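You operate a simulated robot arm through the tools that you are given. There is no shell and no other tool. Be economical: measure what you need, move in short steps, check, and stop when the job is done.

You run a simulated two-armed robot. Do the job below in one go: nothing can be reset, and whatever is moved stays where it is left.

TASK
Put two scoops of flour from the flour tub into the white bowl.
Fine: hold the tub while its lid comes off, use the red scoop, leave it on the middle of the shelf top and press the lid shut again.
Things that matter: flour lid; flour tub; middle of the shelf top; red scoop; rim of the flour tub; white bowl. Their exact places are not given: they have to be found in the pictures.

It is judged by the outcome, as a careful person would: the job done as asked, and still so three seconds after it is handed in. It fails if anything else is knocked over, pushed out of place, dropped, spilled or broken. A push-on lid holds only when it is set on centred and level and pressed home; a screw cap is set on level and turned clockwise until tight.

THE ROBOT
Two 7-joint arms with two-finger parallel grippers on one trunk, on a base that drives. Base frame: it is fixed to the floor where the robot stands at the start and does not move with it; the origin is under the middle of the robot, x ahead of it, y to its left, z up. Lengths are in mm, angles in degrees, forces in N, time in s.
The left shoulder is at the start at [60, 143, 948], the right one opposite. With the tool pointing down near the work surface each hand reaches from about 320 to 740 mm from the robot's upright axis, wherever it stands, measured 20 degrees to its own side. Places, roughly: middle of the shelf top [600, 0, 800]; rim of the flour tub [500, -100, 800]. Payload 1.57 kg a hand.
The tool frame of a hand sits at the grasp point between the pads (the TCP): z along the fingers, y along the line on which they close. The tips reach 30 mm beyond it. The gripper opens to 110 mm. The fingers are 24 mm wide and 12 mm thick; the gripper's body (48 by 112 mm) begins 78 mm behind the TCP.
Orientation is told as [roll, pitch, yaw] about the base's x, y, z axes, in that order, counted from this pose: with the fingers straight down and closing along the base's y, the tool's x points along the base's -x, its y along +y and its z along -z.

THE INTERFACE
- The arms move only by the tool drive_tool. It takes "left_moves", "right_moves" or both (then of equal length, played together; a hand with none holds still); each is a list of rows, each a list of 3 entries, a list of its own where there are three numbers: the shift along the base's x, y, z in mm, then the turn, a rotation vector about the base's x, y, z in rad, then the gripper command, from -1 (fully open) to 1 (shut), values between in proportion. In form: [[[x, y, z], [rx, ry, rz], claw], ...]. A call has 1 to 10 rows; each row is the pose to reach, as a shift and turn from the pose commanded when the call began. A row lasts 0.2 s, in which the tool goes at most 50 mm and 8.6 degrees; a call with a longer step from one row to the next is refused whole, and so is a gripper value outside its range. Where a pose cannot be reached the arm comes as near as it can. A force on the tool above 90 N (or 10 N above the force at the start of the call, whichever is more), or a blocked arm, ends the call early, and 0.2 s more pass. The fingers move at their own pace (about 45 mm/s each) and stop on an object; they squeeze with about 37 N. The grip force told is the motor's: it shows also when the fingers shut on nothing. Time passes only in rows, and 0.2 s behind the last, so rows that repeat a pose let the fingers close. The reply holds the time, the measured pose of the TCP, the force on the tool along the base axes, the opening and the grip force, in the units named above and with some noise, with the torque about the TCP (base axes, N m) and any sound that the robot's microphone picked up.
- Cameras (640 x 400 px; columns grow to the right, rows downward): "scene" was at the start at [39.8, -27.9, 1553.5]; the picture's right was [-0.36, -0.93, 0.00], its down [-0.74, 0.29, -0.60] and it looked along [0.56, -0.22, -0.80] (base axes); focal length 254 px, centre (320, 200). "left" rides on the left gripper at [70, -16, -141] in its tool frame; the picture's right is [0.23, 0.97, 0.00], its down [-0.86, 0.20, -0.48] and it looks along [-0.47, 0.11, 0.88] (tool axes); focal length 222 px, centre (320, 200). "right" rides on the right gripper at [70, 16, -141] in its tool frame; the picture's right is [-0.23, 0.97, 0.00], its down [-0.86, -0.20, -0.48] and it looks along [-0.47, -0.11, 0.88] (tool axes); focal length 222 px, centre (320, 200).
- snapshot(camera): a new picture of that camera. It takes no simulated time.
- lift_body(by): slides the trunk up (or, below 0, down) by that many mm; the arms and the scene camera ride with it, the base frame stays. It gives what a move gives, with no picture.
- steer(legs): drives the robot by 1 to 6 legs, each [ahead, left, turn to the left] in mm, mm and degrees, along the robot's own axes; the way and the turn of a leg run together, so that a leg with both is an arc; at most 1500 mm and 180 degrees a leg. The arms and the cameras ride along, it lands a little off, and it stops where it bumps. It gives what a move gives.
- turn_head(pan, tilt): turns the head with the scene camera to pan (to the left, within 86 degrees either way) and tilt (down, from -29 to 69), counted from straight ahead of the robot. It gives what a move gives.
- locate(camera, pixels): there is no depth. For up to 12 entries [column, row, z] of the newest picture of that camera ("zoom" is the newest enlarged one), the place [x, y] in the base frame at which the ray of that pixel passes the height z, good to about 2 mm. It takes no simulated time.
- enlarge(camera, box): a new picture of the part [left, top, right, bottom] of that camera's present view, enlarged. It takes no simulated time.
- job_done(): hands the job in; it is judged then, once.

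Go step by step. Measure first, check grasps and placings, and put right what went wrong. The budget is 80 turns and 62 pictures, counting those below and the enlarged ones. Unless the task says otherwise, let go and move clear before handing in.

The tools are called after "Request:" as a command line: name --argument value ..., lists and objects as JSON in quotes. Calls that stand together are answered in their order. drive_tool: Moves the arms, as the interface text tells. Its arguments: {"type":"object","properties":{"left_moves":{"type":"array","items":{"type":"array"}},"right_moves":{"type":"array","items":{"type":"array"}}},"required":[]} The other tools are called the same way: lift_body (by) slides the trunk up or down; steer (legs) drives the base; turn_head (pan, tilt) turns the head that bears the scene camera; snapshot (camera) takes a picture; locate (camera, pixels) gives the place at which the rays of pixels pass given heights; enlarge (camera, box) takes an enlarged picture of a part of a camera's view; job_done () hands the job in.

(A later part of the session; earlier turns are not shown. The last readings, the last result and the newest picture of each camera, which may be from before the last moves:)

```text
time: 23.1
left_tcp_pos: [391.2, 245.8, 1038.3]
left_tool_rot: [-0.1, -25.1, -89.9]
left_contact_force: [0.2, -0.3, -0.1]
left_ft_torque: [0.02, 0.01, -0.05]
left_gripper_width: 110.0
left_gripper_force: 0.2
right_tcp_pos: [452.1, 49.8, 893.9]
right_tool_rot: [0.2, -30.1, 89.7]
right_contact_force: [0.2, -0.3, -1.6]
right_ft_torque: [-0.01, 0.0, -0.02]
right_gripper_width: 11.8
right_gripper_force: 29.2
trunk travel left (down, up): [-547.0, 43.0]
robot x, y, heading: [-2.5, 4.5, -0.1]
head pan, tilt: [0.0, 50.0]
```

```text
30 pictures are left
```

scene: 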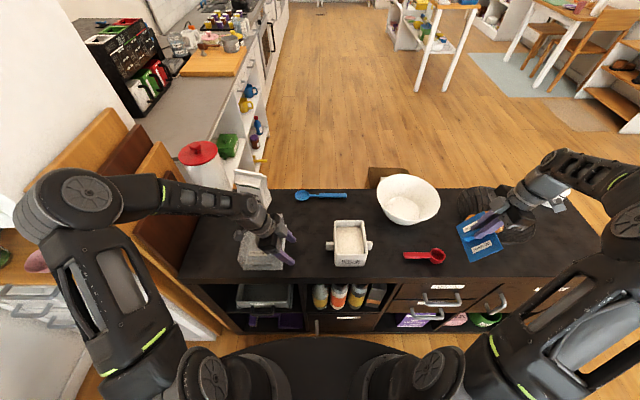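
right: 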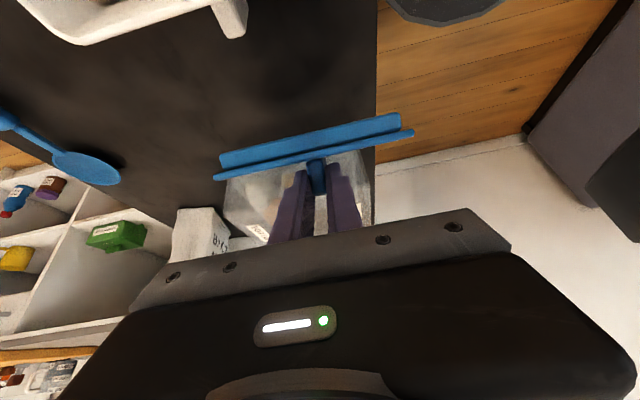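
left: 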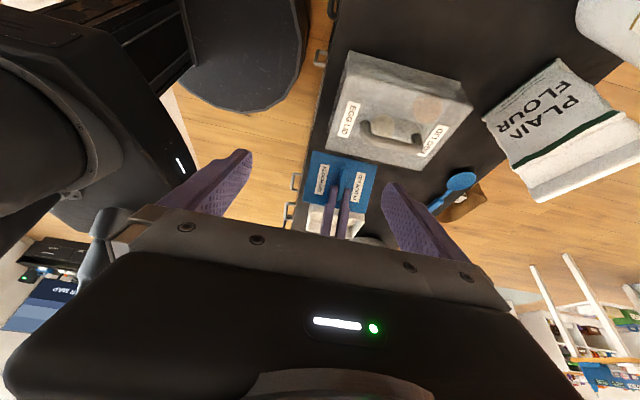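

Lid is tilted ~40° with its +y edge lowest; I'll lower until it meets the table, then move down and -y so it swings flat.

Request:
drive_tool --right_moves '[[[0, 0, -25], [0, 0, 0], 1], [[0, 0, -50], [0, 0, 0], 1], [[0, -2, -57], [0, 0, 0], 1], [[0, -5, -61], [0, 0, 0], 1], [[0, -9, -65], [0, 0, 0], 1], [[0, -13, -69], [0, 0, 0], 1]]'

Request:
snapshot --camera "right"

```text
time: 24.4
left_tcp_pos: [388.1, 246.1, 1041.0]
left_tool_rot: [0.2, -25.0, -90.0]
left_contact_force: [0.4, 0.1, 0.4]
left_ft_torque: [0.01, 0.0, 0.0]
left_gripper_width: 109.9
left_gripper_force: 0.1
right_tcp_pos: [452.3, 36.6, 828.9]
right_tool_rot: [-0.2, -30.3, 89.9]
right_contact_force: [0.1, 1.6, 37.0]
right_ft_torque: [1.4, -0.06, -0.02]
right_gripper_width: 12.8
right_gripper_force: 30.0
trunk travel left (down, up): [-547.0, 43.0]
robot x, y, heading: [0.0, 1.2, 0.0]
head pan, tilt: [0.0, 50.0]
```

```text
29 pictures are left
```

right: 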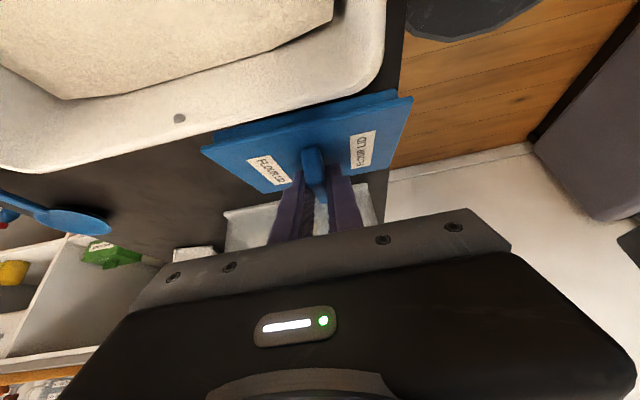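

It's swinging flat (37 N). Continuing down.

Request:
drive_tool --right_moves '[[[0, -3, -4], [0, 0, 0], 1], [[0, -6, -8], [0, 0, 0], 1], [[0, -8, -12], [0, 0, 0], 1], [[0, -10, -15], [0, 0, 0], 1]]'

Request:
snapshot --camera "right"

```text
time: 25.4
left_tcp_pos: [386.3, 246.7, 1041.4]
left_tool_rot: [0.2, -25.0, -90.0]
left_contact_force: [0.8, 0.7, -1.3]
left_ft_torque: [0.02, 0.02, 0.01]
left_gripper_width: 110.1
left_gripper_force: 0.1
right_tcp_pos: [450.6, 28.8, 817.4]
right_tool_rot: [-0.4, -30.4, 90.2]
right_contact_force: [-7.3, -0.6, 68.5]
right_ft_torque: [-0.5, 0.48, -0.05]
right_gripper_width: 11.9
right_gripper_force: 29.1
trunk travel left (down, up): [-547.0, 43.0]
robot x, y, heading: [-3.4, 1.5, 0.2]
head pan, tilt: [0.0, 50.0]
```

```text
28 pictures are left
```

right: 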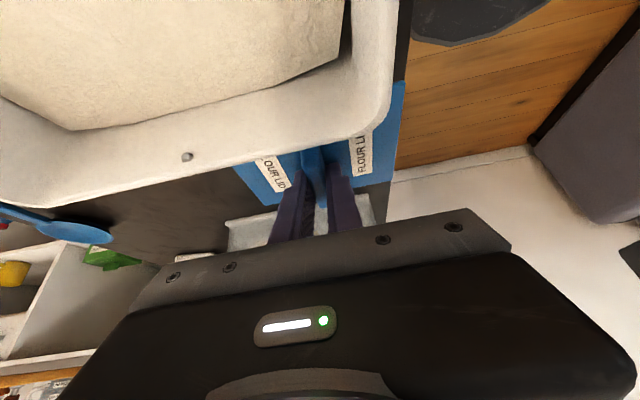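

The lid is flat on the table (68 N). Releasing and rising.

Request:
drive_tool --right_moves '[[[0, 0, 6], [0, 0, 0], 0.2], [[0, 0, 6], [0, 0, 0], 0.2], [[0, 0, 6], [0, 0, 0], 0.2], [[0, 0, 40], [0, 0, 0], 0.2], [[0, 0, 80], [0, 0, 0], 0.2], [[0, -10, 120], [-0.1, 0, 0], 0.2], [[0, -40, 150], [-0.2, 0, 0], 0.2], [[0, -80, 170], [-0.3, 0, 0], 0.2], [[0, -125, 170], [-0.4, 0, 0], 0.2], [[0, -170, 170], [-0.5, 0, 0], 0.2]]'

Request:
snapshot --camera "scene"

```text
time: 27.6
left_tcp_pos: [390.1, 245.0, 1039.8]
left_tool_rot: [-0.1, -24.9, -90.0]
left_contact_force: [0.4, -0.2, -0.5]
left_ft_torque: [-0.01, 0.0, -0.03]
left_gripper_width: 110.1
left_gripper_force: 0.0
right_tcp_pos: [453.7, -145.1, 982.8]
right_tool_rot: [0.0, -1.3, 89.8]
right_contact_force: [-1.1, 0.1, -1.0]
right_ft_torque: [0.01, -0.02, -0.05]
right_gripper_width: 44.1
right_gripper_force: 0.1
trunk travel left (down, up): [-547.0, 43.0]
robot x, y, heading: [-1.8, 4.0, 0.1]
head pan, tilt: [0.0, 50.0]
```

```text
27 pictures are left
```

scene: 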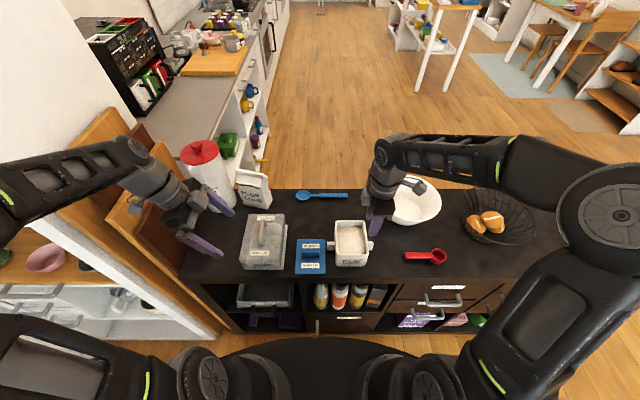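

Lid rests safely at (310,255) in the scene. Now turn the right hand to lean toward +y (roll -40°) and hover over the scoop handle (x≈446, y -282…-366).

Request:
drive_tool --right_moves '[[[0, -20, 0], [-0.14, 0, 0], -0.1], [[-2, -50, 0], [-0.28, 0, 0], -0.1], [[-4, -80, 0], [-0.42, 0, 0], -0.1], [[-6, -110, 0], [-0.56, 0, 0], -0.1], [[-7, -135, -10], [-0.7, 0, 0], -0.1], [[-7, -153, -40], [-0.72, 0, 0], -0.1], [[-7, -153, -80], [-0.72, 0, 0], -0.1], [[-7, -153, -115], [-0.72, 0, 0], -0.1]]'

Request:
snapshot --camera "right"

Request:
enlarge --camera "scene" --box '[310, 160, 470, 285]'

```text
time: 29.4
left_tcp_pos: [390.4, 246.4, 1039.5]
left_tool_rot: [-0.2, -25.1, -90.0]
left_contact_force: [0.1, -1.2, -0.1]
left_ft_torque: [0.01, 0.02, 0.01]
left_gripper_width: 110.1
left_gripper_force: 0.1
right_tcp_pos: [444.5, -297.8, 864.9]
right_tool_rot: [-0.1, 39.7, 89.5]
right_contact_force: [-0.1, -0.6, 0.4]
right_ft_torque: [0.01, -0.03, -0.03]
right_gripper_width: 60.5
right_gripper_force: 0.0
trunk travel left (down, up): [-547.0, 43.0]
robot x, y, heading: [-2.4, 2.7, 0.1]
head pan, tilt: [0.0, 50.0]
```

```text
26 pictures are left
```

right: 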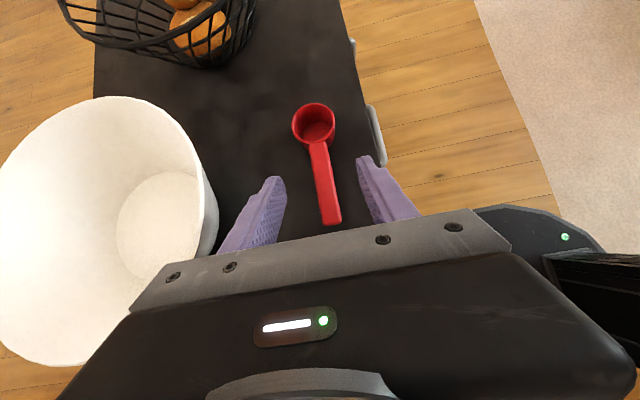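

```text
3.20 times, centred on (390, 222) of scene
```

zoom: 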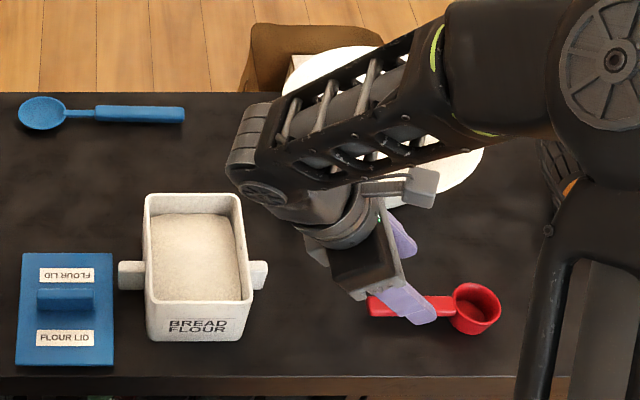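

Request:
locate --camera "right" --pixels '[[320, 147, 798], [331, 222, 798], [322, 220, 798], [340, 220, 798], [314, 118, 800], [292, 120, 800], [336, 122, 800], [314, 104, 800], [205, 190, 840]]'

```text
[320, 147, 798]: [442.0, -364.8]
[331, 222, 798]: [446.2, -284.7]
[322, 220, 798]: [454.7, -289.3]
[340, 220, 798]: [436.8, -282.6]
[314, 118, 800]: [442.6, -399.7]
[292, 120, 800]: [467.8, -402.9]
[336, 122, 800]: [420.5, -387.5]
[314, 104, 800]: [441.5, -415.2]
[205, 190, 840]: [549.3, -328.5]
```

Handle centre x≈445, cup centre (443,-393), radius ≈24. Descend to TCP z≈807 and close.

Request:
drive_tool --right_moves '[[[0, 0, -25], [0, 0, 0], -0.1], [[0, 0, -45], [0, 0, 0], -0.1], [[0, 0, -57], [0, 0, 0], -0.1], [[0, 0, -57], [0, 0, 0], 1], [[0, 0, -57], [0, 0, 0], 1], [[0, 0, -57], [0, 0, 0], 1], [[0, 0, -57], [0, 0, 0], 1], [[0, 0, -57], [0, 0, 0], 1]]'

Request:
drive_tool --right_moves '[[[0, 0, 8], [0, 0, 0], 1], [[0, 0, 30], [0, 0, 0], 1], [[0, 0, 60], [0, 0, 0], 1], [[0, 0, 90], [0, 0, 0], 1], [[0, 0, 120], [0, 0, 0], 1]]'

Request:
snapshot --camera "right"

Request:
snapshot --camera "scene"

```text
time: 31.2
left_tcp_pos: [390.6, 246.2, 1039.5]
left_tool_rot: [-0.1, -25.1, -89.9]
left_contact_force: [0.3, -0.2, -0.4]
left_ft_torque: [-0.02, -0.01, 0.01]
left_gripper_width: 110.1
left_gripper_force: 0.1
right_tcp_pos: [443.9, -297.7, 809.6]
right_tool_rot: [-0.2, 39.8, 89.7]
right_contact_force: [-0.4, 0.4, 0.2]
right_ft_torque: [0.06, 0.04, 0.02]
right_gripper_width: 19.0
right_gripper_force: 32.5
trunk travel left (down, up): [-547.0, 43.0]
robot x, y, heading: [-4.6, -4.0, 0.2]
head pan, tilt: [0.0, 50.0]
```

```text
time: 32.5
left_tcp_pos: [390.7, 246.5, 1039.4]
left_tool_rot: [0.1, -25.0, -89.9]
left_contact_force: [-0.6, -0.1, -0.6]
left_ft_torque: [0.04, 0.0, 0.03]
left_gripper_width: 110.0
left_gripper_force: 0.1
right_tcp_pos: [446.6, -297.5, 931.4]
right_tool_rot: [-0.1, 39.8, 89.6]
right_contact_force: [-0.4, 0.0, -0.6]
right_ft_torque: [-0.01, 0.02, 0.0]
right_gripper_width: 18.7
right_gripper_force: 32.8
trunk travel left (down, up): [-547.0, 43.0]
robot x, y, heading: [0.5, -1.8, 0.1]
head pan, tilt: [0.0, 50.0]
```

```text
24 pictures are left
```

right: 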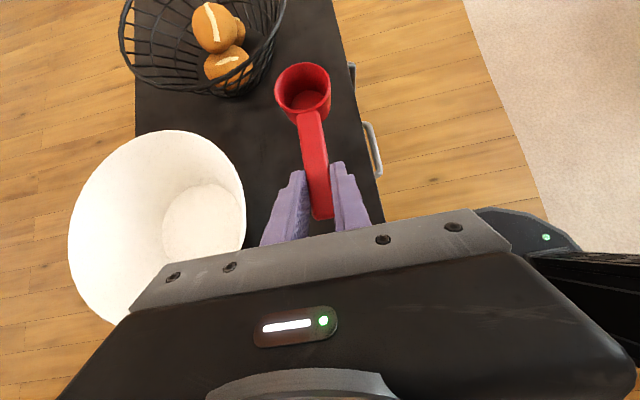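

```text
23 pictures are left
```

scene: 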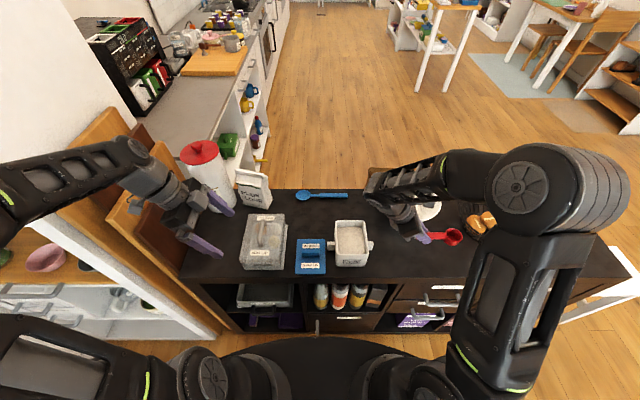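

Scoop held firmly (18.7 mm) and level; cup centre sits at about TCP + (0,-95,-7). Measuring bowl geometry in two views.

Request:
locate --camera "right" --pixels '[[165, 131, 820], [165, 131, 900], [246, 200, 820], [246, 200, 900], [68, 235, 820], [68, 235, 900], [203, 225, 778], [245, 215, 778]]'

Request:
locate --camera "scene" --pixels '[[442, 198, 820], [442, 198, 900], [378, 198, 820], [378, 198, 900], [405, 174, 820], [405, 174, 900], [413, 225, 770], [403, 208, 778]]'

```text
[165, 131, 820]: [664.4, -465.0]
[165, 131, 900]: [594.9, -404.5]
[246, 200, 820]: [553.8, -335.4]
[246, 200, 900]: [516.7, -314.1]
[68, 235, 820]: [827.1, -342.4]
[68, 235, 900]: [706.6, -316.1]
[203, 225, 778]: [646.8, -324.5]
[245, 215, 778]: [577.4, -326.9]
```

```text
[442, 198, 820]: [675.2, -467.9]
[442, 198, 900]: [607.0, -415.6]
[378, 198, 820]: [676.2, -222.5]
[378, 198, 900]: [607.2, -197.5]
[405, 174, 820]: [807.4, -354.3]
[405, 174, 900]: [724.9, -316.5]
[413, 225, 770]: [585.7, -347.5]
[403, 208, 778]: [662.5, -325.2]
```

Bowl: centre ≈(649,-324), rim z≈862, radius ≈115. Tub flour ≈ z 820. Now bring the scoop over the tub, tilting cup-down 60°.

Request:
drive_tool --right_moves '[[[4, 30, 10], [0.1, 0, 0], 1], [[8, 60, 20], [0.25, 0, 0], 1], [[12, 90, 40], [0.39, 0, 0], 1], [[17, 120, 60], [0.53, 0, 0], 1], [[22, 150, 70], [0.67, 0, 0], 1], [[27, 180, 70], [0.81, 0, 0], 1], [[31, 210, 70], [0.95, 0, 0], 1], [[35, 235, 70], [1.047, 0, 0], 1], [[35, 235, 70], [1.047, 0, 0], 1]]'

Request:
snapshot --camera "right"

Request:
enlarge --camera "scene" --box '[280, 170, 440, 270]'

```text
time: 34.5
left_tcp_pos: [390.6, 246.1, 1038.9]
left_tool_rot: [0.0, -25.0, -89.9]
left_contact_force: [1.6, 0.6, 0.0]
left_ft_torque: [0.01, -0.03, 0.03]
left_gripper_width: 110.2
left_gripper_force: 0.1
right_tcp_pos: [479.8, -61.7, 1001.0]
right_tool_rot: [0.0, -20.2, 89.8]
right_contact_force: [0.2, -0.4, 0.1]
right_ft_torque: [0.02, -0.03, 0.03]
right_gripper_width: 18.9
right_gripper_force: 32.7
trunk travel left (down, up): [-547.0, 43.0]
robot x, y, heading: [1.8, -0.6, 0.2]
head pan, tilt: [0.0, 50.0]
```

```text
22 pictures are left
```

right: 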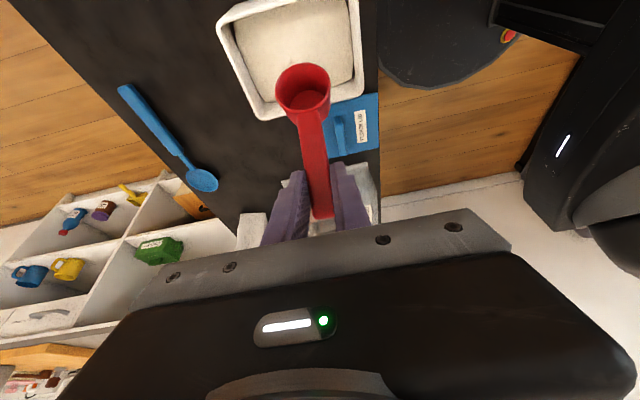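

```text
4.00 times, centred on (360, 220) of scene
```

zoom: 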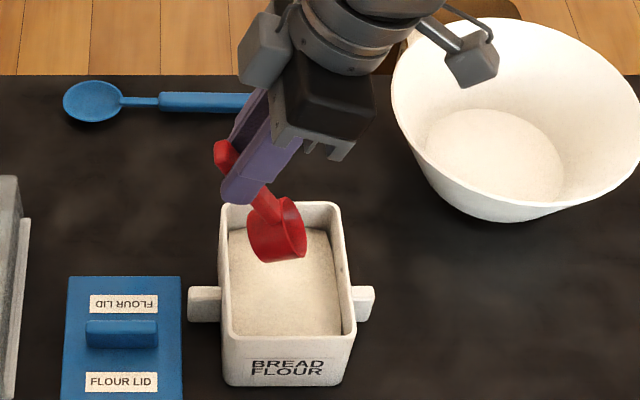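

The geometry is as planned: cup above the tub opening. Plunging to TCP z≈902.

Request:
drive_tool --right_moves '[[[1, -3, -30], [0, 0, 0], 1], [[1, -3, -55], [0, 0, 0], 1], [[1, -3, -75], [0, 0, 0], 1], [[1, -3, -88], [0, 0, 0], 1], [[1, -3, -99], [0, 0, 0], 1]]'

Request:
enlarge --camera "scene" --box '[300, 190, 428, 270]'

```text
time: 35.6
left_tcp_pos: [390.2, 246.1, 1038.9]
left_tool_rot: [-0.1, -25.0, -89.9]
left_contact_force: [0.4, 0.9, -0.6]
left_ft_torque: [0.0, -0.03, 0.02]
left_gripper_width: 109.7
left_gripper_force: 0.0
right_tcp_pos: [479.9, -65.8, 901.8]
right_tool_rot: [0.1, -20.2, 89.6]
right_contact_force: [-0.6, 0.0, -1.7]
right_ft_torque: [0.0, -0.01, 0.03]
right_gripper_width: 19.1
right_gripper_force: 33.5
trunk travel left (down, up): [-547.0, 43.0]
robot x, y, heading: [-0.1, -2.2, -0.1]
head pan, tilt: [0.0, 50.0]
```

```text
5.00 times, centred on (364, 230) of scene
```

zoom: 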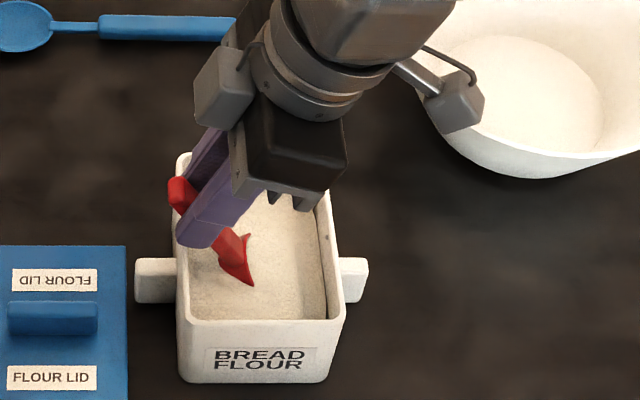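

Cup is buried in the flour. Now sweeping and levelling while keeping fingers above the rim, then lifting.

Request:
drive_tool --right_moves '[[[0, 6, -4], [-0.14, 0, 0], 1], [[0, 12, -8], [-0.28, 0, 0], 1], [[0, 22, -12], [-0.42, 0, 0], 1], [[0, 31, -12], [-0.56, 0, 0], 1], [[0, 40, -8], [-0.7, 0, 0], 1], [[0, 46, 0], [-0.84, 0, 0], 1], [[0, 50, 15], [-0.98, 0, 0], 1], [[0, 52, 40], [-1.047, 0, 0], 1], [[0, 52, 70], [-1.047, 0, 0], 1], [[0, 52, 100], [-1.047, 0, 0], 1]]'

Request:
snapshot --camera "right"

Request:
enlarge --camera "scene" --box '[300, 170, 460, 270]'

```text
time: 37.9
left_tcp_pos: [390.1, 245.7, 1038.9]
left_tool_rot: [0.0, -25.0, -89.9]
left_contact_force: [0.4, -0.2, -0.1]
left_ft_torque: [0.02, 0.03, 0.01]
left_gripper_width: 110.0
left_gripper_force: 0.0
right_tcp_pos: [481.2, -13.8, 960.5]
right_tool_rot: [-0.3, 39.8, 89.7]
right_contact_force: [0.8, -0.1, 0.1]
right_ft_torque: [0.06, -0.03, -0.01]
right_gripper_width: 19.1
right_gripper_force: 33.8
right hand out of reach, approached as far as the arm can: row 9, 10
trunk travel left (down, up): [-547.0, 43.0]
robot x, y, heading: [0.0, -1.6, -0.1]
head pan, tilt: [0.0, 50.0]
```

```text
19 pictures are left
```

right: 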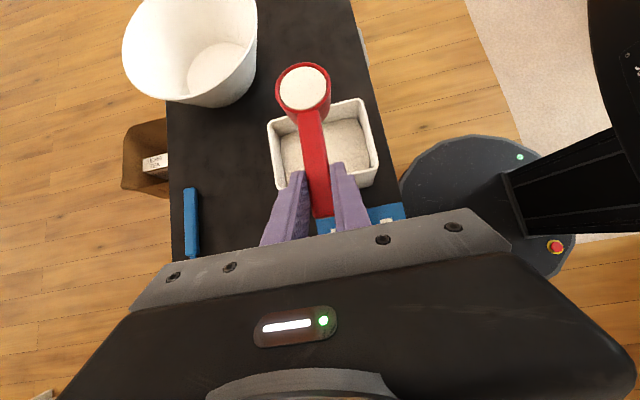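

```text
4.00 times, centred on (380, 220) of scene
```

zoom: 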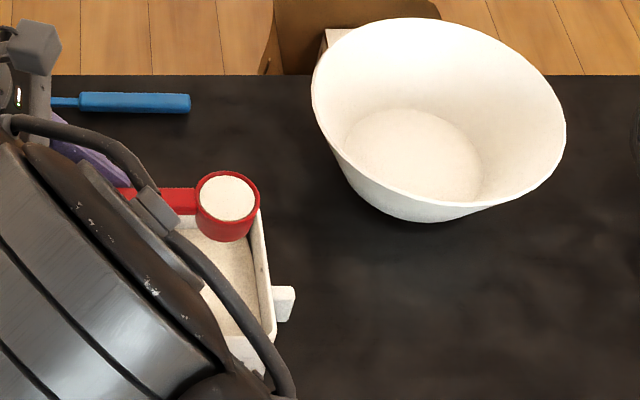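

The cup is full, nothing spilled. Carrying it level toward the bowl while yawing -30° for a comfortable pour.

Request:
drive_tool --right_moves '[[[10, -25, 0], [0, 0, -0.05], 1], [[25, -55, 0], [0, 0, -0.12], 1], [[45, -88, 0], [0, 0, -0.2], 1], [[65, -121, 0], [0, 0, -0.28], 1], [[85, -154, 0], [0, 0, -0.36], 1], [[105, -187, 0], [0, 0, -0.44], 1], [[122, -212, 0], [0, 0, -0.52], 1], [[135, -225, 0], [0, 0, -0.52], 1]]'

Request:
snapshot --camera "scene"

```text
time: 39.6
left_tcp_pos: [391.3, 245.4, 1038.3]
left_tool_rot: [0.0, -25.0, -89.8]
left_contact_force: [0.7, -0.7, -0.1]
left_ft_torque: [0.0, 0.01, -0.03]
left_gripper_width: 110.0
left_gripper_force: 0.0
right_tcp_pos: [556.2, -211.7, 932.0]
right_tool_rot: [-1.6, 38.5, 64.8]
right_contact_force: [0.2, 0.1, -0.6]
right_ft_torque: [0.06, -0.01, -0.03]
right_gripper_width: 19.0
right_gripper_force: 33.6
right hand out of reach, approached as far as the arm can: row 3, 4, 5, 6, 7, 8
trunk travel left (down, up): [-547.0, 43.0]
robot x, y, heading: [0.2, -1.5, 0.1]
head pan, tilt: [0.0, 50.0]
```

```text
17 pictures are left
```

scene: 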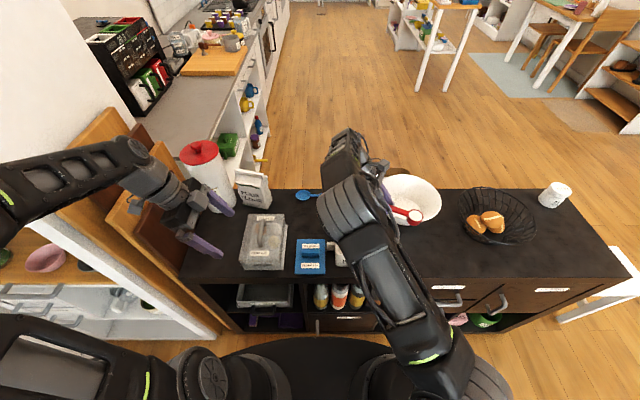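

The yaw -30° direction stretches the arm. Yawing the other way (+30°) puts the wrist nearer the robot; pouring will then be a roll about the handle. First a small test step back with the turn.

Request:
drive_tool --right_moves '[[[-20, 0, 0], [0, 0, 0.14], 1], [[-40, 0, 0], [0, 0, 0.28], 1], [[-50, 0, 0], [0, 0, 0.42], 1], [[-60, 0, 0], [0, 0, 0.56], 1]]'

```text
time: 40.6
left_tcp_pos: [390.3, 245.6, 1039.6]
left_tool_rot: [0.1, -24.9, -89.9]
left_contact_force: [-0.3, 1.1, 0.6]
left_ft_torque: [-0.02, -0.02, -0.01]
left_gripper_width: 110.1
left_gripper_force: 0.1
right_tcp_pos: [499.3, -213.5, 935.3]
right_tool_rot: [-1.8, 38.4, 97.0]
right_contact_force: [-0.9, -0.3, -1.1]
right_ft_torque: [0.04, -0.02, -0.01]
right_gripper_width: 19.0
right_gripper_force: 33.5
trunk travel left (down, up): [-547.0, 43.0]
robot x, y, heading: [-1.1, -2.1, -0.0]
head pan, tilt: [0.0, 50.0]
```

Shifts are relative to the achieved pose, good. Continue the yaw to +35° and move so the cup is over the bowl centre.

Request:
drive_tool --right_moves '[[[10, 0, 5], [0, 0, 0.13], 1], [[22, -8, 10], [0, 0, 0.26], 1], [[36, -14, 15], [0, 0, 0.39], 1], [[52, -20, 15], [0, 0, 0.49], 1], [[70, -27, 15], [0, 0, 0.49], 1], [[84, -33, 15], [0, 0, 0.49], 1]]'

Request:
snapshot --camera "right"

Request:
snapshot --camera "scene"

```text
time: 42.0
left_tcp_pos: [390.5, 245.5, 1039.2]
left_tool_rot: [-0.1, -25.1, -89.9]
left_contact_force: [0.3, -0.1, -0.2]
left_ft_torque: [-0.03, -0.01, 0.0]
left_gripper_width: 109.9
left_gripper_force: 0.1
right_tcp_pos: [585.0, -245.9, 951.6]
right_tool_rot: [-1.7, 38.5, 125.1]
right_contact_force: [-0.5, 0.9, -1.3]
right_ft_torque: [0.05, 0.06, -0.03]
right_gripper_width: 19.1
right_gripper_force: 33.2
trunk travel left (down, up): [-547.0, 43.0]
robot x, y, heading: [-0.3, -0.1, -0.1]
head pan, tilt: [0.0, 50.0]
```

```text
16 pictures are left
```

right: 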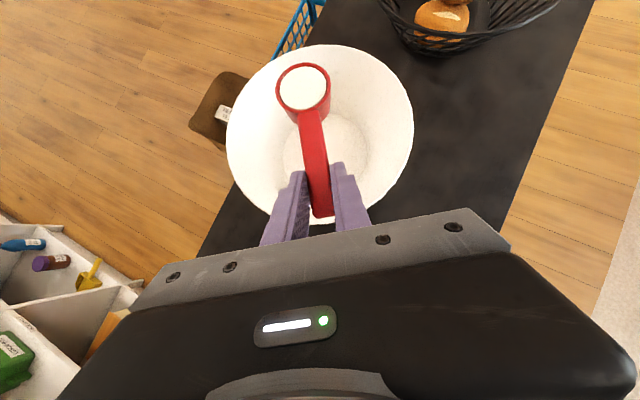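

```text
15 pictures are left
```

scene: 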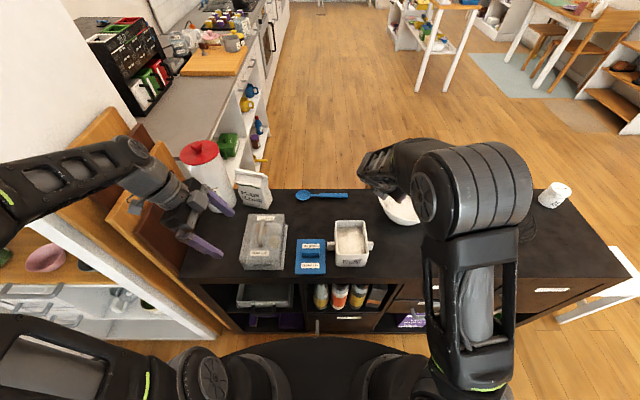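

Cup is over the bowl centre. Rolling about the handle axis (0.574,-0.819,0) toward the robot to pour, first half.

Request:
drive_tool --right_moves '[[[0, 0, 3], [0.083, -0.119, 0], 1], [[0, 0, 6], [0.166, -0.238, 0], 1], [[0, 0, 10], [0.249, -0.356, 0], 1], [[0, 0, 14], [0.333, -0.475, 0], 1], [[0, 0, 18], [0.416, -0.594, 0], 1], [[0, 0, 22], [0.499, -0.713, 0], 1], [[0, 0, 25], [0.582, -0.831, 0], 1]]'

```text
time: 43.6
left_tcp_pos: [391.6, 246.1, 1038.6]
left_tool_rot: [0.0, -25.1, -89.9]
left_contact_force: [-0.5, 0.4, -0.1]
left_ft_torque: [-0.02, 0.02, 0.01]
left_gripper_width: 110.1
left_gripper_force: 0.1
right_tcp_pos: [583.3, -243.1, 966.4]
right_tool_rot: [-63.6, 20.5, 92.3]
right_contact_force: [-0.5, -1.5, -1.9]
right_ft_torque: [0.16, -0.03, 0.17]
right_gripper_width: 19.1
right_gripper_force: 33.4
right hand out of reach, approached as far as the arm can: row 7
trunk travel left (down, up): [-547.0, 43.0]
robot x, y, heading: [-0.1, -1.5, -0.1]
head pan, tilt: [0.0, 50.0]
```

It reports a limit at ~58°. Looking at the state before going on.

Request:
enlarge --camera "scene" --box '[320, 130, 480, 230]'

Request:
snapshot --camera "right"

```text
4.00 times, centred on (400, 180) of scene
```

zoom: 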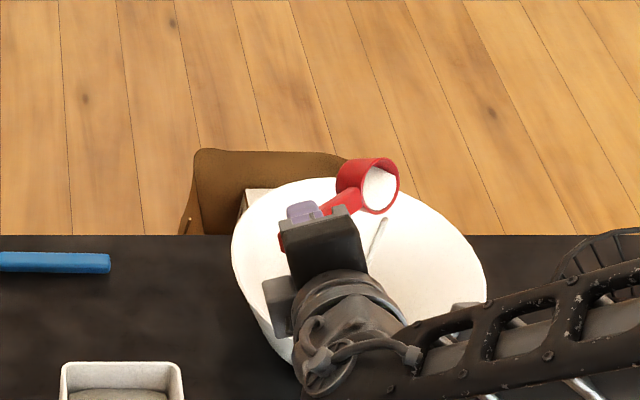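

```text
13 pictures are left
```

right: 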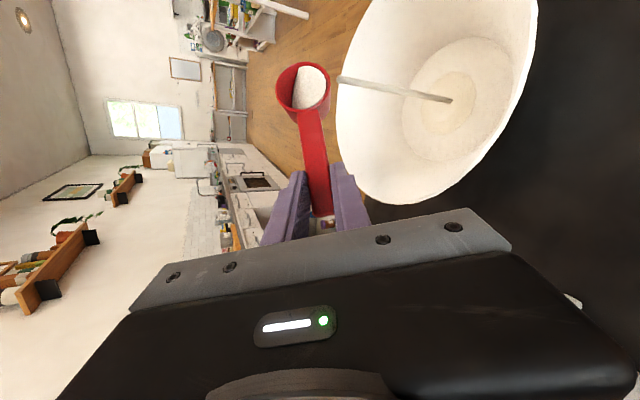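

Flour is streaming into the bowl bottom. Continuing the roll, easing back a little in x and z for reach.

Request:
drive_tool --right_moves '[[[-4, 0, -3], [0.083, -0.119, 0], 1], [[-8, 0, -6], [0.166, -0.238, 0], 1], [[-12, 0, -9], [0.249, -0.356, 0], 1], [[-16, 0, -9], [0.333, -0.475, 0], 1], [[-16, 0, -9], [0.333, -0.475, 0], 1], [[-16, 0, -9], [0.333, -0.475, 0], 1]]'

Request:
snapshot --camera "right"

```text
time: 45.0
left_tcp_pos: [393.2, 247.3, 1037.5]
left_tool_rot: [-0.2, -25.2, -89.8]
left_contact_force: [0.3, 0.0, -1.1]
left_ft_torque: [-0.07, 0.02, -0.03]
left_gripper_width: 110.1
left_gripper_force: 0.0
right_tcp_pos: [567.2, -180.9, 1027.3]
right_tool_rot: [-81.9, -1.2, 83.5]
right_contact_force: [0.2, 0.0, -1.1]
right_ft_torque: [0.04, 0.0, -0.02]
right_gripper_width: 18.9
right_gripper_force: 33.4
right hand out of reach, approached as far as the arm can: row 1, 2, 3, 4, 5, 6
trunk travel left (down, up): [-547.0, 43.0]
robot x, y, heading: [-2.4, -3.5, 0.0]
head pan, tilt: [0.0, 50.0]
```

```text
12 pictures are left
```

right: 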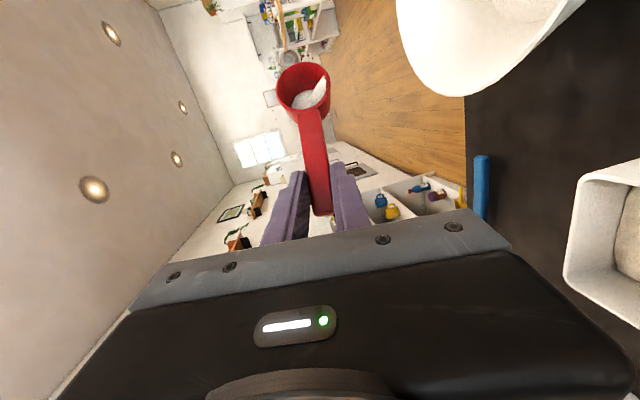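

The arm drifted to (567,-181,1027) while rolling further; cup still over the bowl by my estimate (~(620,-265)). Moving back toward the bowl centre at the same tilt.

Request:
drive_tool --right_moves '[[[5, -15, -5], [0, 0, 0], 1], [[10, -30, -10], [0, 0, 0], 1], [[10, -45, -15], [0, 0, 0], 1]]'

Request:
enlarge --camera "scene" --box '[300, 110, 492, 230]'

```text
time: 45.9
left_tcp_pos: [389.8, 245.8, 1039.5]
left_tool_rot: [-0.1, -25.0, -89.9]
left_contact_force: [0.6, 0.2, 0.7]
left_ft_torque: [-0.01, 0.03, -0.01]
left_gripper_width: 109.9
left_gripper_force: 0.0
right_tcp_pos: [564.8, -183.9, 1028.8]
right_tool_rot: [-82.0, -1.2, 83.5]
right_contact_force: [-0.7, 0.9, -0.6]
right_ft_torque: [0.01, 0.07, -0.02]
right_gripper_width: 18.9
right_gripper_force: 32.9
right hand out of reach, approached as far as the arm can: row 1, 2, 3
trunk travel left (down, up): [-547.0, 43.0]
robot x, y, heading: [4.4, -1.7, 0.1]
head pan, tilt: [0.0, 50.0]
```

```text
3.33 times, centred on (396, 170) of scene
```

zoom: 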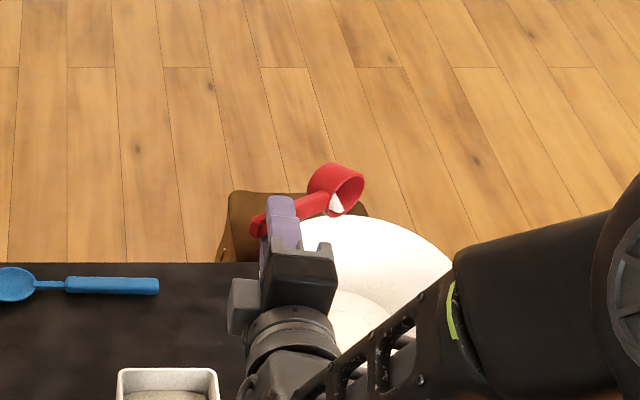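

A little flour remains in the cup with no stream. Rotating about the finger axis (0.98,-0.11,-0.14) will tip the cup nose-down and past horizontal; doing that gently with a shift toward the bowl centre.

Request:
drive_tool --right_moves '[[[3, -14, 0], [0.12, -0.013, -0.017], 1], [[6, -28, 0], [0.24, -0.027, -0.034], 1], [[9, -42, 0], [0.36, -0.04, -0.05], 1]]'

```text
time: 46.6
left_tcp_pos: [390.8, 244.6, 1039.0]
left_tool_rot: [0.0, -25.0, -89.9]
left_contact_force: [-0.7, 0.3, 0.1]
left_ft_torque: [0.04, -0.06, 0.02]
left_gripper_width: 110.2
left_gripper_force: 0.1
right_tcp_pos: [570.1, -199.1, 1051.2]
right_tool_rot: [-80.4, -19.2, 79.9]
right_contact_force: [-0.2, 0.8, 0.3]
right_ft_torque: [0.03, 0.04, 0.03]
right_gripper_width: 19.0
right_gripper_force: 33.3
right hand out of reach, approached as far as the arm can: row 1, 2, 3
trunk travel left (down, up): [-547.0, 43.0]
robot x, y, heading: [-5.3, -2.1, -0.1]
head pan, tilt: [0.0, 50.0]
```

Working: cup now tilted ~95° and at about (618,-274), over the bowl. Continuing.

Request:
drive_tool --right_moves '[[[3, -15, -5], [0.12, -0.014, -0.019], 1], [[6, -30, -10], [0.24, -0.028, -0.038], 1], [[9, -45, -15], [0.36, -0.043, -0.057], 1], [[12, -60, -20], [0.48, -0.057, -0.076], 1]]'

Request:
enlarge --camera "scene" --box '[300, 110, 492, 230]'

```text
time: 47.6
left_tcp_pos: [390.8, 246.0, 1039.3]
left_tool_rot: [0.0, -25.1, -89.8]
left_contact_force: [-0.4, 0.9, -0.5]
left_ft_torque: [-0.03, -0.02, -0.02]
left_gripper_width: 110.1
left_gripper_force: 0.1
right_tcp_pos: [573.3, -266.0, 1083.7]
right_tool_rot: [-79.1, -33.6, 79.4]
right_contact_force: [0.0, 1.0, 0.8]
right_ft_torque: [0.03, 0.15, -0.04]
right_gripper_width: 18.9
right_gripper_force: 33.2
right hand out of reach, approached as far as the arm can: row 1, 2, 3, 4
trunk travel left (down, up): [-547.0, 43.0]
robot x, y, heading: [0.3, 1.0, 0.1]
head pan, tilt: [0.0, 50.0]
```

```text
3.33 times, centred on (396, 170) of scene
```

zoom: 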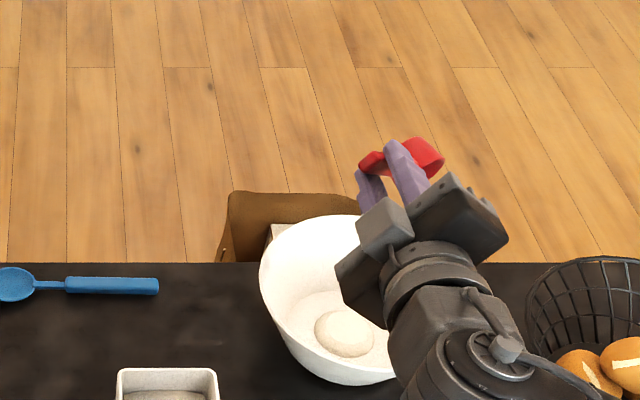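

A flour mound sits in the bowl and the cup is out of flour. Returning to the tub pose (cup-down 60°) by a computed single rotation.

Request:
drive_tool --right_moves '[[[-9, 20, 0], [-0.0084, 0.1262, 0.0783], 1], [[-18, 40, 0], [-0.0168, 0.2524, 0.1566], 1], [[-27, 60, -5], [-0.0252, 0.3786, 0.2349], 1], [[-37, 80, -10], [-0.0336, 0.5048, 0.3132], 1], [[-46, 100, -20], [-0.042, 0.631, 0.3915], 1], [[-55, 120, -30], [-0.0504, 0.7572, 0.4698], 1], [[-64, 140, -40], [-0.0588, 0.8834, 0.5481], 1], [[-74, 160, -50], [-0.0672, 1.0096, 0.6264], 1], [[-83, 182, -65], [-0.0756, 1.1358, 0.7047], 1], [[-92, 204, -80], [-0.084, 1.262, 0.783], 1]]'

Request:
snapshot --camera "right"

```text
time: 49.9
left_tcp_pos: [391.1, 246.2, 1037.8]
left_tool_rot: [-0.1, -25.1, -89.9]
left_contact_force: [0.4, -0.2, 0.3]
left_ft_torque: [0.0, 0.02, -0.03]
left_gripper_width: 109.9
left_gripper_force: 0.0
right_tcp_pos: [478.6, -56.4, 988.7]
right_tool_rot: [5.4, -20.4, 80.9]
right_contact_force: [-0.2, 0.4, -1.2]
right_ft_torque: [-0.01, 0.02, -0.02]
right_gripper_width: 18.9
right_gripper_force: 33.2
trunk travel left (down, up): [-547.0, 43.0]
robot x, y, heading: [-1.4, 0.1, -0.0]
head pan, tilt: [0.0, 50.0]
```

```text
9 pictures are left
```

right: 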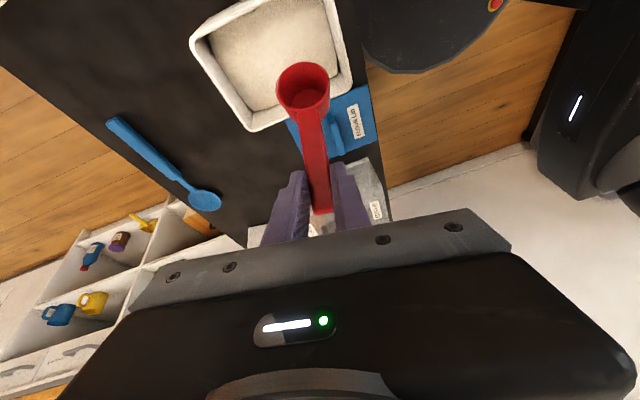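

Cup is empty. Correcting the small orientation error and plunging again slightly farther in x (fresh flour at x≈498).

Request:
drive_tool --right_moves '[[[6, -4, 5], [0, -0.045, 0.064], 1], [[14, -8, 10], [0, -0.089, 0.127], 1], [[19, -9, 10], [0, -0.089, 0.13], 1]]'

```text
time: 50.6
left_tcp_pos: [390.0, 246.2, 1039.0]
left_tool_rot: [-0.2, -25.1, -89.8]
left_contact_force: [0.6, 0.5, -0.2]
left_ft_torque: [0.0, -0.01, 0.03]
left_gripper_width: 110.1
left_gripper_force: 0.0
right_tcp_pos: [498.9, -64.9, 1000.7]
right_tool_rot: [0.0, -20.7, 90.2]
right_contact_force: [-0.7, -0.4, -0.8]
right_ft_torque: [0.03, -0.02, -0.02]
right_gripper_width: 18.9
right_gripper_force: 33.3
trunk travel left (down, up): [-547.0, 43.0]
robot x, y, heading: [-1.5, 2.6, -0.2]
head pan, tilt: [0.0, 50.0]
```

Pose is right. Plunge, then sweep/level/lift as before.

Request:
drive_tool --right_moves '[[[0, 0, -30], [0, 0, 0], 1], [[0, 0, -55], [0, 0, 0], 1], [[0, 0, -75], [0, 0, 0], 1], [[0, 0, -90], [0, 0, 0], 1], [[0, 0, -101], [0, 0, 0], 1]]'

Request:
drive_tool --right_moves '[[[0, 6, -4], [-0.14, 0, 0], 1], [[0, 12, -8], [-0.28, 0, 0], 1], [[0, 22, -11], [-0.42, 0, 0], 1], [[0, 31, -11], [-0.56, 0, 0], 1], [[0, 40, -7], [-0.7, 0, 0], 1], [[0, 46, 1], [-0.84, 0, 0], 1], [[0, 50, 16], [-0.98, 0, 0], 1], [[0, 50, 36], [-1.04, 0, 0], 1], [[-10, 45, 56], [-1.04, 0, 0], 1]]'

Request:
snapshot --camera "right"

```text
time: 51.9
left_tcp_pos: [389.5, 245.7, 1039.2]
left_tool_rot: [0.1, -25.1, -90.1]
left_contact_force: [-1.2, -0.3, 0.0]
left_ft_torque: [0.0, -0.05, 0.01]
left_gripper_width: 109.9
left_gripper_force: 0.1
right_tcp_pos: [498.7, -65.1, 901.3]
right_tool_rot: [-0.4, -20.7, 90.1]
right_contact_force: [-0.6, -2.5, 16.5]
right_ft_torque: [-0.57, 0.12, -0.04]
right_gripper_width: 19.0
right_gripper_force: 33.0
trunk travel left (down, up): [-547.0, 43.0]
robot x, y, heading: [1.0, -0.3, -0.0]
head pan, tilt: [0.0, 50.0]
```

```text
time: 53.9
left_tcp_pos: [390.1, 246.2, 1039.1]
left_tool_rot: [0.0, -25.0, -89.9]
left_contact_force: [0.7, -0.8, -0.2]
left_ft_torque: [-0.02, 0.0, 0.0]
left_gripper_width: 110.1
left_gripper_force: 0.0
right_tcp_pos: [488.4, -21.4, 955.5]
right_tool_rot: [0.0, 38.7, 90.2]
right_contact_force: [-0.7, 0.7, -1.2]
right_ft_torque: [0.06, 0.02, 0.02]
right_gripper_width: 19.1
right_gripper_force: 33.2
trunk travel left (down, up): [-547.0, 43.0]
robot x, y, heading: [0.2, -3.7, 0.1]
head pan, tilt: [0.0, 50.0]
```

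```text
8 pictures are left
```

right: 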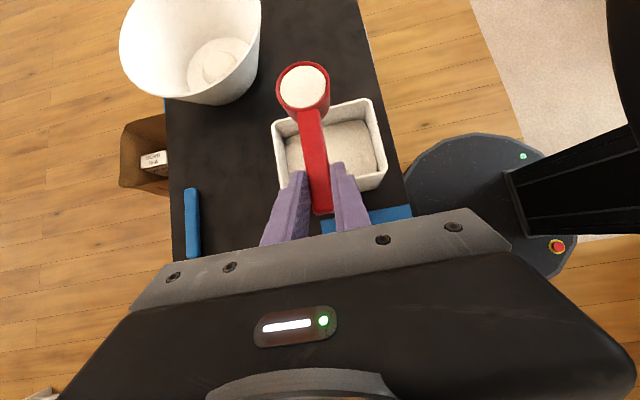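

Second scoop is full and level. Carrying it to over the bowl with yaw +35°.

Request:
drive_tool --right_moves '[[[0, -25, 0], [0, 0, 0.04], 1], [[0, -55, 0], [0, 0, 0.1], 1], [[3, -90, 0], [0, 0, 0.18], 1], [[10, -125, 0], [0, 0, 0.27], 1], [[20, -155, 0], [0, 0, 0.36], 1], [[35, -180, -2], [0, 0, 0.45], 1], [[55, -200, -4], [0, 0, 0.54], 1], [[75, -215, -4], [0, 0, 0.61], 1], [[96, -225, -4], [0, 0, 0.61], 1], [[96, -225, -4], [0, 0, 0.61], 1]]'

```text
time: 56.0
left_tcp_pos: [390.2, 245.2, 1040.1]
left_tool_rot: [0.0, -25.1, -90.0]
left_contact_force: [-0.7, 0.0, 1.7]
left_ft_torque: [0.0, 0.0, 0.01]
left_gripper_width: 109.9
left_gripper_force: 0.1
right_tcp_pos: [586.1, -245.6, 951.2]
right_tool_rot: [0.0, 38.9, 125.3]
right_contact_force: [0.9, -0.4, -0.6]
right_ft_torque: [0.03, 0.02, -0.01]
right_gripper_width: 19.0
right_gripper_force: 33.3
trunk travel left (down, up): [-547.0, 43.0]
robot x, y, heading: [-2.3, -0.1, 0.2]
head pan, tilt: [0.0, 50.0]
```

In the same pour pose as before. Pouring with the same roll, with a dwell.

Request:
drive_tool --right_moves '[[[0, 0, 3], [0.083, -0.119, 0], 1], [[0, 0, 6], [0.166, -0.238, 0], 1], [[0, 0, 10], [0.249, -0.356, 0], 1], [[0, 0, 14], [0.333, -0.475, 0], 1], [[0, 0, 18], [0.416, -0.594, 0], 1], [[0, 0, 20], [0.499, -0.713, 0], 1], [[0, 0, 20], [0.56, -0.8, 0], 1], [[0, 0, 20], [0.56, -0.8, 0], 1], [[0, 0, 20], [0.56, -0.8, 0], 1], [[0, 0, 20], [0.56, -0.8, 0], 1]]'

```text
time: 58.2
left_tcp_pos: [390.6, 247.6, 1037.8]
left_tool_rot: [-0.2, -25.0, -90.0]
left_contact_force: [0.3, -1.2, 0.3]
left_ft_torque: [0.0, 0.0, 0.01]
left_gripper_width: 110.2
left_gripper_force: 0.1
right_tcp_pos: [585.9, -244.8, 972.1]
right_tool_rot: [-62.3, 20.6, 91.3]
right_contact_force: [0.0, -0.1, -0.3]
right_ft_torque: [0.04, 0.04, 0.01]
right_gripper_width: 19.1
right_gripper_force: 33.6
trunk travel left (down, up): [-547.0, 43.0]
robot x, y, heading: [-0.0, -2.9, 0.2]
head pan, tilt: [0.0, 50.0]
```

Now rotating about the finger axis (0.90,-0.12,-0.42) to tip the cup nose-down, shifting to stay over the bowl centre.

Request:
drive_tool --right_moves '[[[1, -4, 5], [0.117, -0.016, -0.054], 1], [[2, -8, 10], [0.234, -0.031, -0.108], 1], [[3, -13, 15], [0.351, -0.047, -0.163], 1], [[4, -18, 20], [0.468, -0.062, -0.217], 1], [[4, -18, 20], [0.468, -0.062, -0.217], 1]]'

Request:
snapshot --camera "right"

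```text
time: 59.5
left_tcp_pos: [390.5, 246.3, 1039.2]
left_tool_rot: [-0.1, -25.1, -89.9]
left_contact_force: [-0.8, 0.1, 0.8]
left_ft_torque: [-0.02, 0.01, -0.01]
left_gripper_width: 109.9
left_gripper_force: 0.0
right_tcp_pos: [590.3, -262.7, 992.6]
right_tool_rot: [-63.4, -6.4, 78.5]
right_contact_force: [-0.3, 0.1, -0.5]
right_ft_torque: [0.07, 0.01, 0.01]
right_gripper_width: 19.0
right_gripper_force: 34.0
trunk travel left (down, up): [-547.0, 43.0]
robot x, y, heading: [3.2, -1.5, 0.0]
head pan, tilt: [0.0, 50.0]
```

```text
7 pictures are left
```

right: 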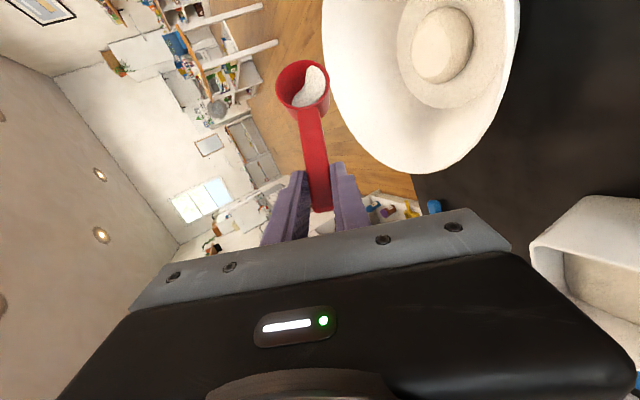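

Reachable throughout; some flour remains. Continuing the same rotation.

Request:
drive_tool --right_moves '[[[2, -4, 3], [0.124, -0.018, -0.062], 1], [[4, -8, 6], [0.248, -0.036, -0.124], 1], [[6, -12, 9], [0.372, -0.054, -0.186], 1], [[8, -16, 12], [0.496, -0.072, -0.248], 1], [[10, -20, 14], [0.62, -0.09, -0.31], 1], [[10, -24, 15], [0.744, -0.108, -0.372], 1], [[10, -26, 15], [0.868, -0.126, -0.434], 1], [[10, -26, 15], [0.98, -0.142, -0.49], 1], [[10, -26, 15], [0.98, -0.142, -0.49], 1]]'

Request:
snapshot --camera "right"

```text
time: 61.5
left_tcp_pos: [389.7, 245.7, 1038.8]
left_tool_rot: [0.0, -25.0, -89.8]
left_contact_force: [0.4, 0.8, 0.7]
left_ft_torque: [0.04, -0.04, 0.0]
left_gripper_width: 110.1
left_gripper_force: 0.1
right_tcp_pos: [600.2, -288.8, 1006.3]
right_tool_rot: [-33.8, -57.6, 30.2]
right_contact_force: [0.4, 0.5, -0.3]
right_ft_torque: [0.01, 0.05, -0.01]
right_gripper_width: 18.9
right_gripper_force: 32.9
trunk travel left (down, up): [-547.0, 43.0]
robot x, y, heading: [-1.6, 2.7, 0.3]
head pan, tilt: [0.0, 50.0]
```

```text
6 pictures are left
```

right: 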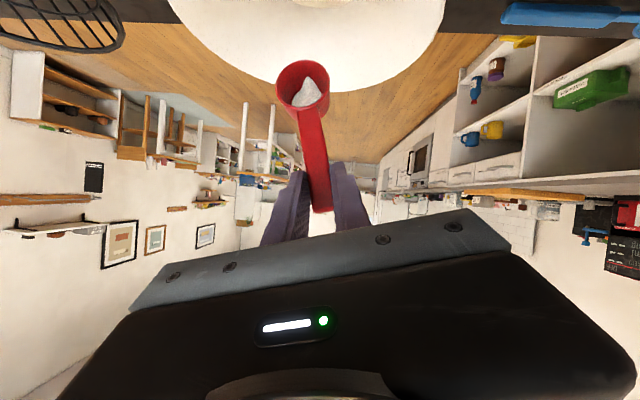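

A small residue remains at ~102° tilt. Tipping the fingers up another ~25° and dwelling.

Request:
drive_tool --right_moves '[[[2, 0, 5], [-0.02, -0.13, 0], 1], [[5, 0, 10], [-0.04, -0.26, 0], 1], [[5, 0, 15], [-0.06, -0.39, 0], 1], [[5, 0, 15], [-0.07, -0.5, 0], 1], [[5, 0, 15], [-0.07, -0.5, 0], 1], [[5, 0, 5], [-0.07, -0.5, 0], 1], [[5, 0, 15], [-0.07, -0.5, 0], 1], [[5, 0, 15], [-0.07, -0.5, 0], 1]]'

Request:
enlarge --camera "right" --box '[160, 0, 480, 200]'

```text
time: 63.2
left_tcp_pos: [390.3, 245.8, 1038.6]
left_tool_rot: [-0.1, -25.0, -90.0]
left_contact_force: [0.2, 0.2, -1.0]
left_ft_torque: [0.01, 0.02, 0.02]
left_gripper_width: 109.9
left_gripper_force: 0.1
right_tcp_pos: [599.7, -281.0, 998.6]
right_tool_rot: [-41.0, -60.8, 37.8]
right_contact_force: [0.0, 0.5, 0.1]
right_ft_torque: [0.02, 0.04, -0.02]
right_gripper_width: 19.0
right_gripper_force: 33.2
right hand out of reach, approached as far as the arm can: row 1, 2, 3, 4, 5, 6, 7, 8
trunk travel left (down, up): [-547.0, 43.0]
robot x, y, heading: [1.9, -0.7, -0.3]
head pan, tilt: [0.0, 50.0]
```

```text
2.00 times, centred on (320, 100) of right
```

zoom: 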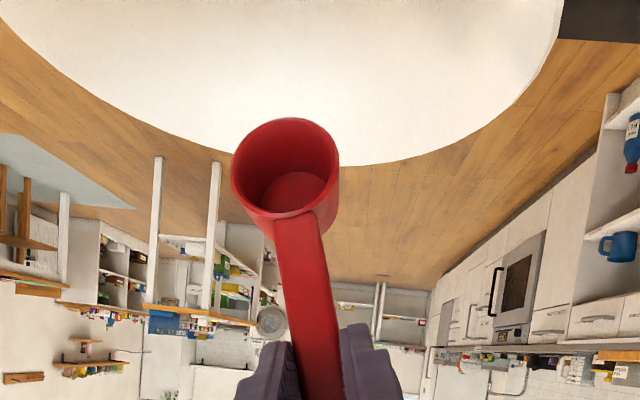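

The cup is now empty and flour's in the bowl. Un-tilting the scoop back to level (computed rotation about (-0.72,0.49,0.50), 134°), first half.

Request:
drive_tool --right_moves '[[[-2, 5, 2], [-0.105, 0.0712, 0.073], 1], [[-4, 10, 4], [-0.21, 0.1425, 0.146], 1], [[-6, 15, 6], [-0.315, 0.2137, 0.219], 1], [[-8, 20, 8], [-0.42, 0.285, 0.292], 1], [[-10, 25, 10], [-0.525, 0.356, 0.365], 1], [[-12, 30, 10], [-0.63, 0.4274, 0.438], 1], [[-14, 35, 10], [-0.735, 0.4987, 0.511], 1], [[-16, 40, 10], [-0.84, 0.57, 0.584], 1]]'

```text
time: 65.0
left_tcp_pos: [390.3, 247.3, 1040.2]
left_tool_rot: [-0.1, -25.0, -89.9]
left_contact_force: [0.2, -0.1, 0.3]
left_ft_torque: [0.0, -0.01, 0.02]
left_gripper_width: 109.9
left_gripper_force: 0.1
right_tcp_pos: [585.0, -239.8, 1010.9]
right_tool_rot: [-40.8, -3.6, 74.3]
right_contact_force: [-0.8, -0.4, -0.5]
right_ft_torque: [-0.02, 0.03, 0.0]
right_gripper_width: 19.0
right_gripper_force: 33.3
trunk travel left (down, up): [-547.0, 43.0]
robot x, y, heading: [0.5, 1.9, -0.0]
head pan, tilt: [0.0, 50.0]
```

Request:
drive_tool --right_moves '[[[-5, 5, -7], [-0.105, 0.0712, 0.073], 1], [[-10, 10, -14], [-0.21, 0.1425, 0.146], 1], [[-15, 15, -21], [-0.315, 0.2137, 0.219], 1], [[-20, 20, -28], [-0.42, 0.285, 0.292], 1], [[-25, 25, -35], [-0.525, 0.356, 0.365], 1], [[-30, 30, -42], [-0.63, 0.4274, 0.438], 1], [[-35, 35, -49], [-0.735, 0.4987, 0.511], 1], [[-40, 40, -55], [-0.84, 0.57, 0.584], 1]]'

```text
time: 66.8
left_tcp_pos: [390.8, 247.0, 1038.7]
left_tool_rot: [-0.2, -25.1, -89.9]
left_contact_force: [0.4, -0.8, 0.2]
left_ft_torque: [0.01, 0.02, 0.05]
left_gripper_width: 110.3
left_gripper_force: 0.0
right_tcp_pos: [545.0, -200.6, 954.4]
right_tool_rot: [0.0, 39.6, 125.1]
right_contact_force: [-0.3, 0.2, -0.1]
right_ft_torque: [0.04, 0.04, 0.0]
right_gripper_width: 18.9
right_gripper_force: 33.1
trunk travel left (down, up): [-547.0, 43.0]
robot x, y, heading: [-0.0, -0.1, -0.0]
head pan, tilt: [0.0, 50.0]
```

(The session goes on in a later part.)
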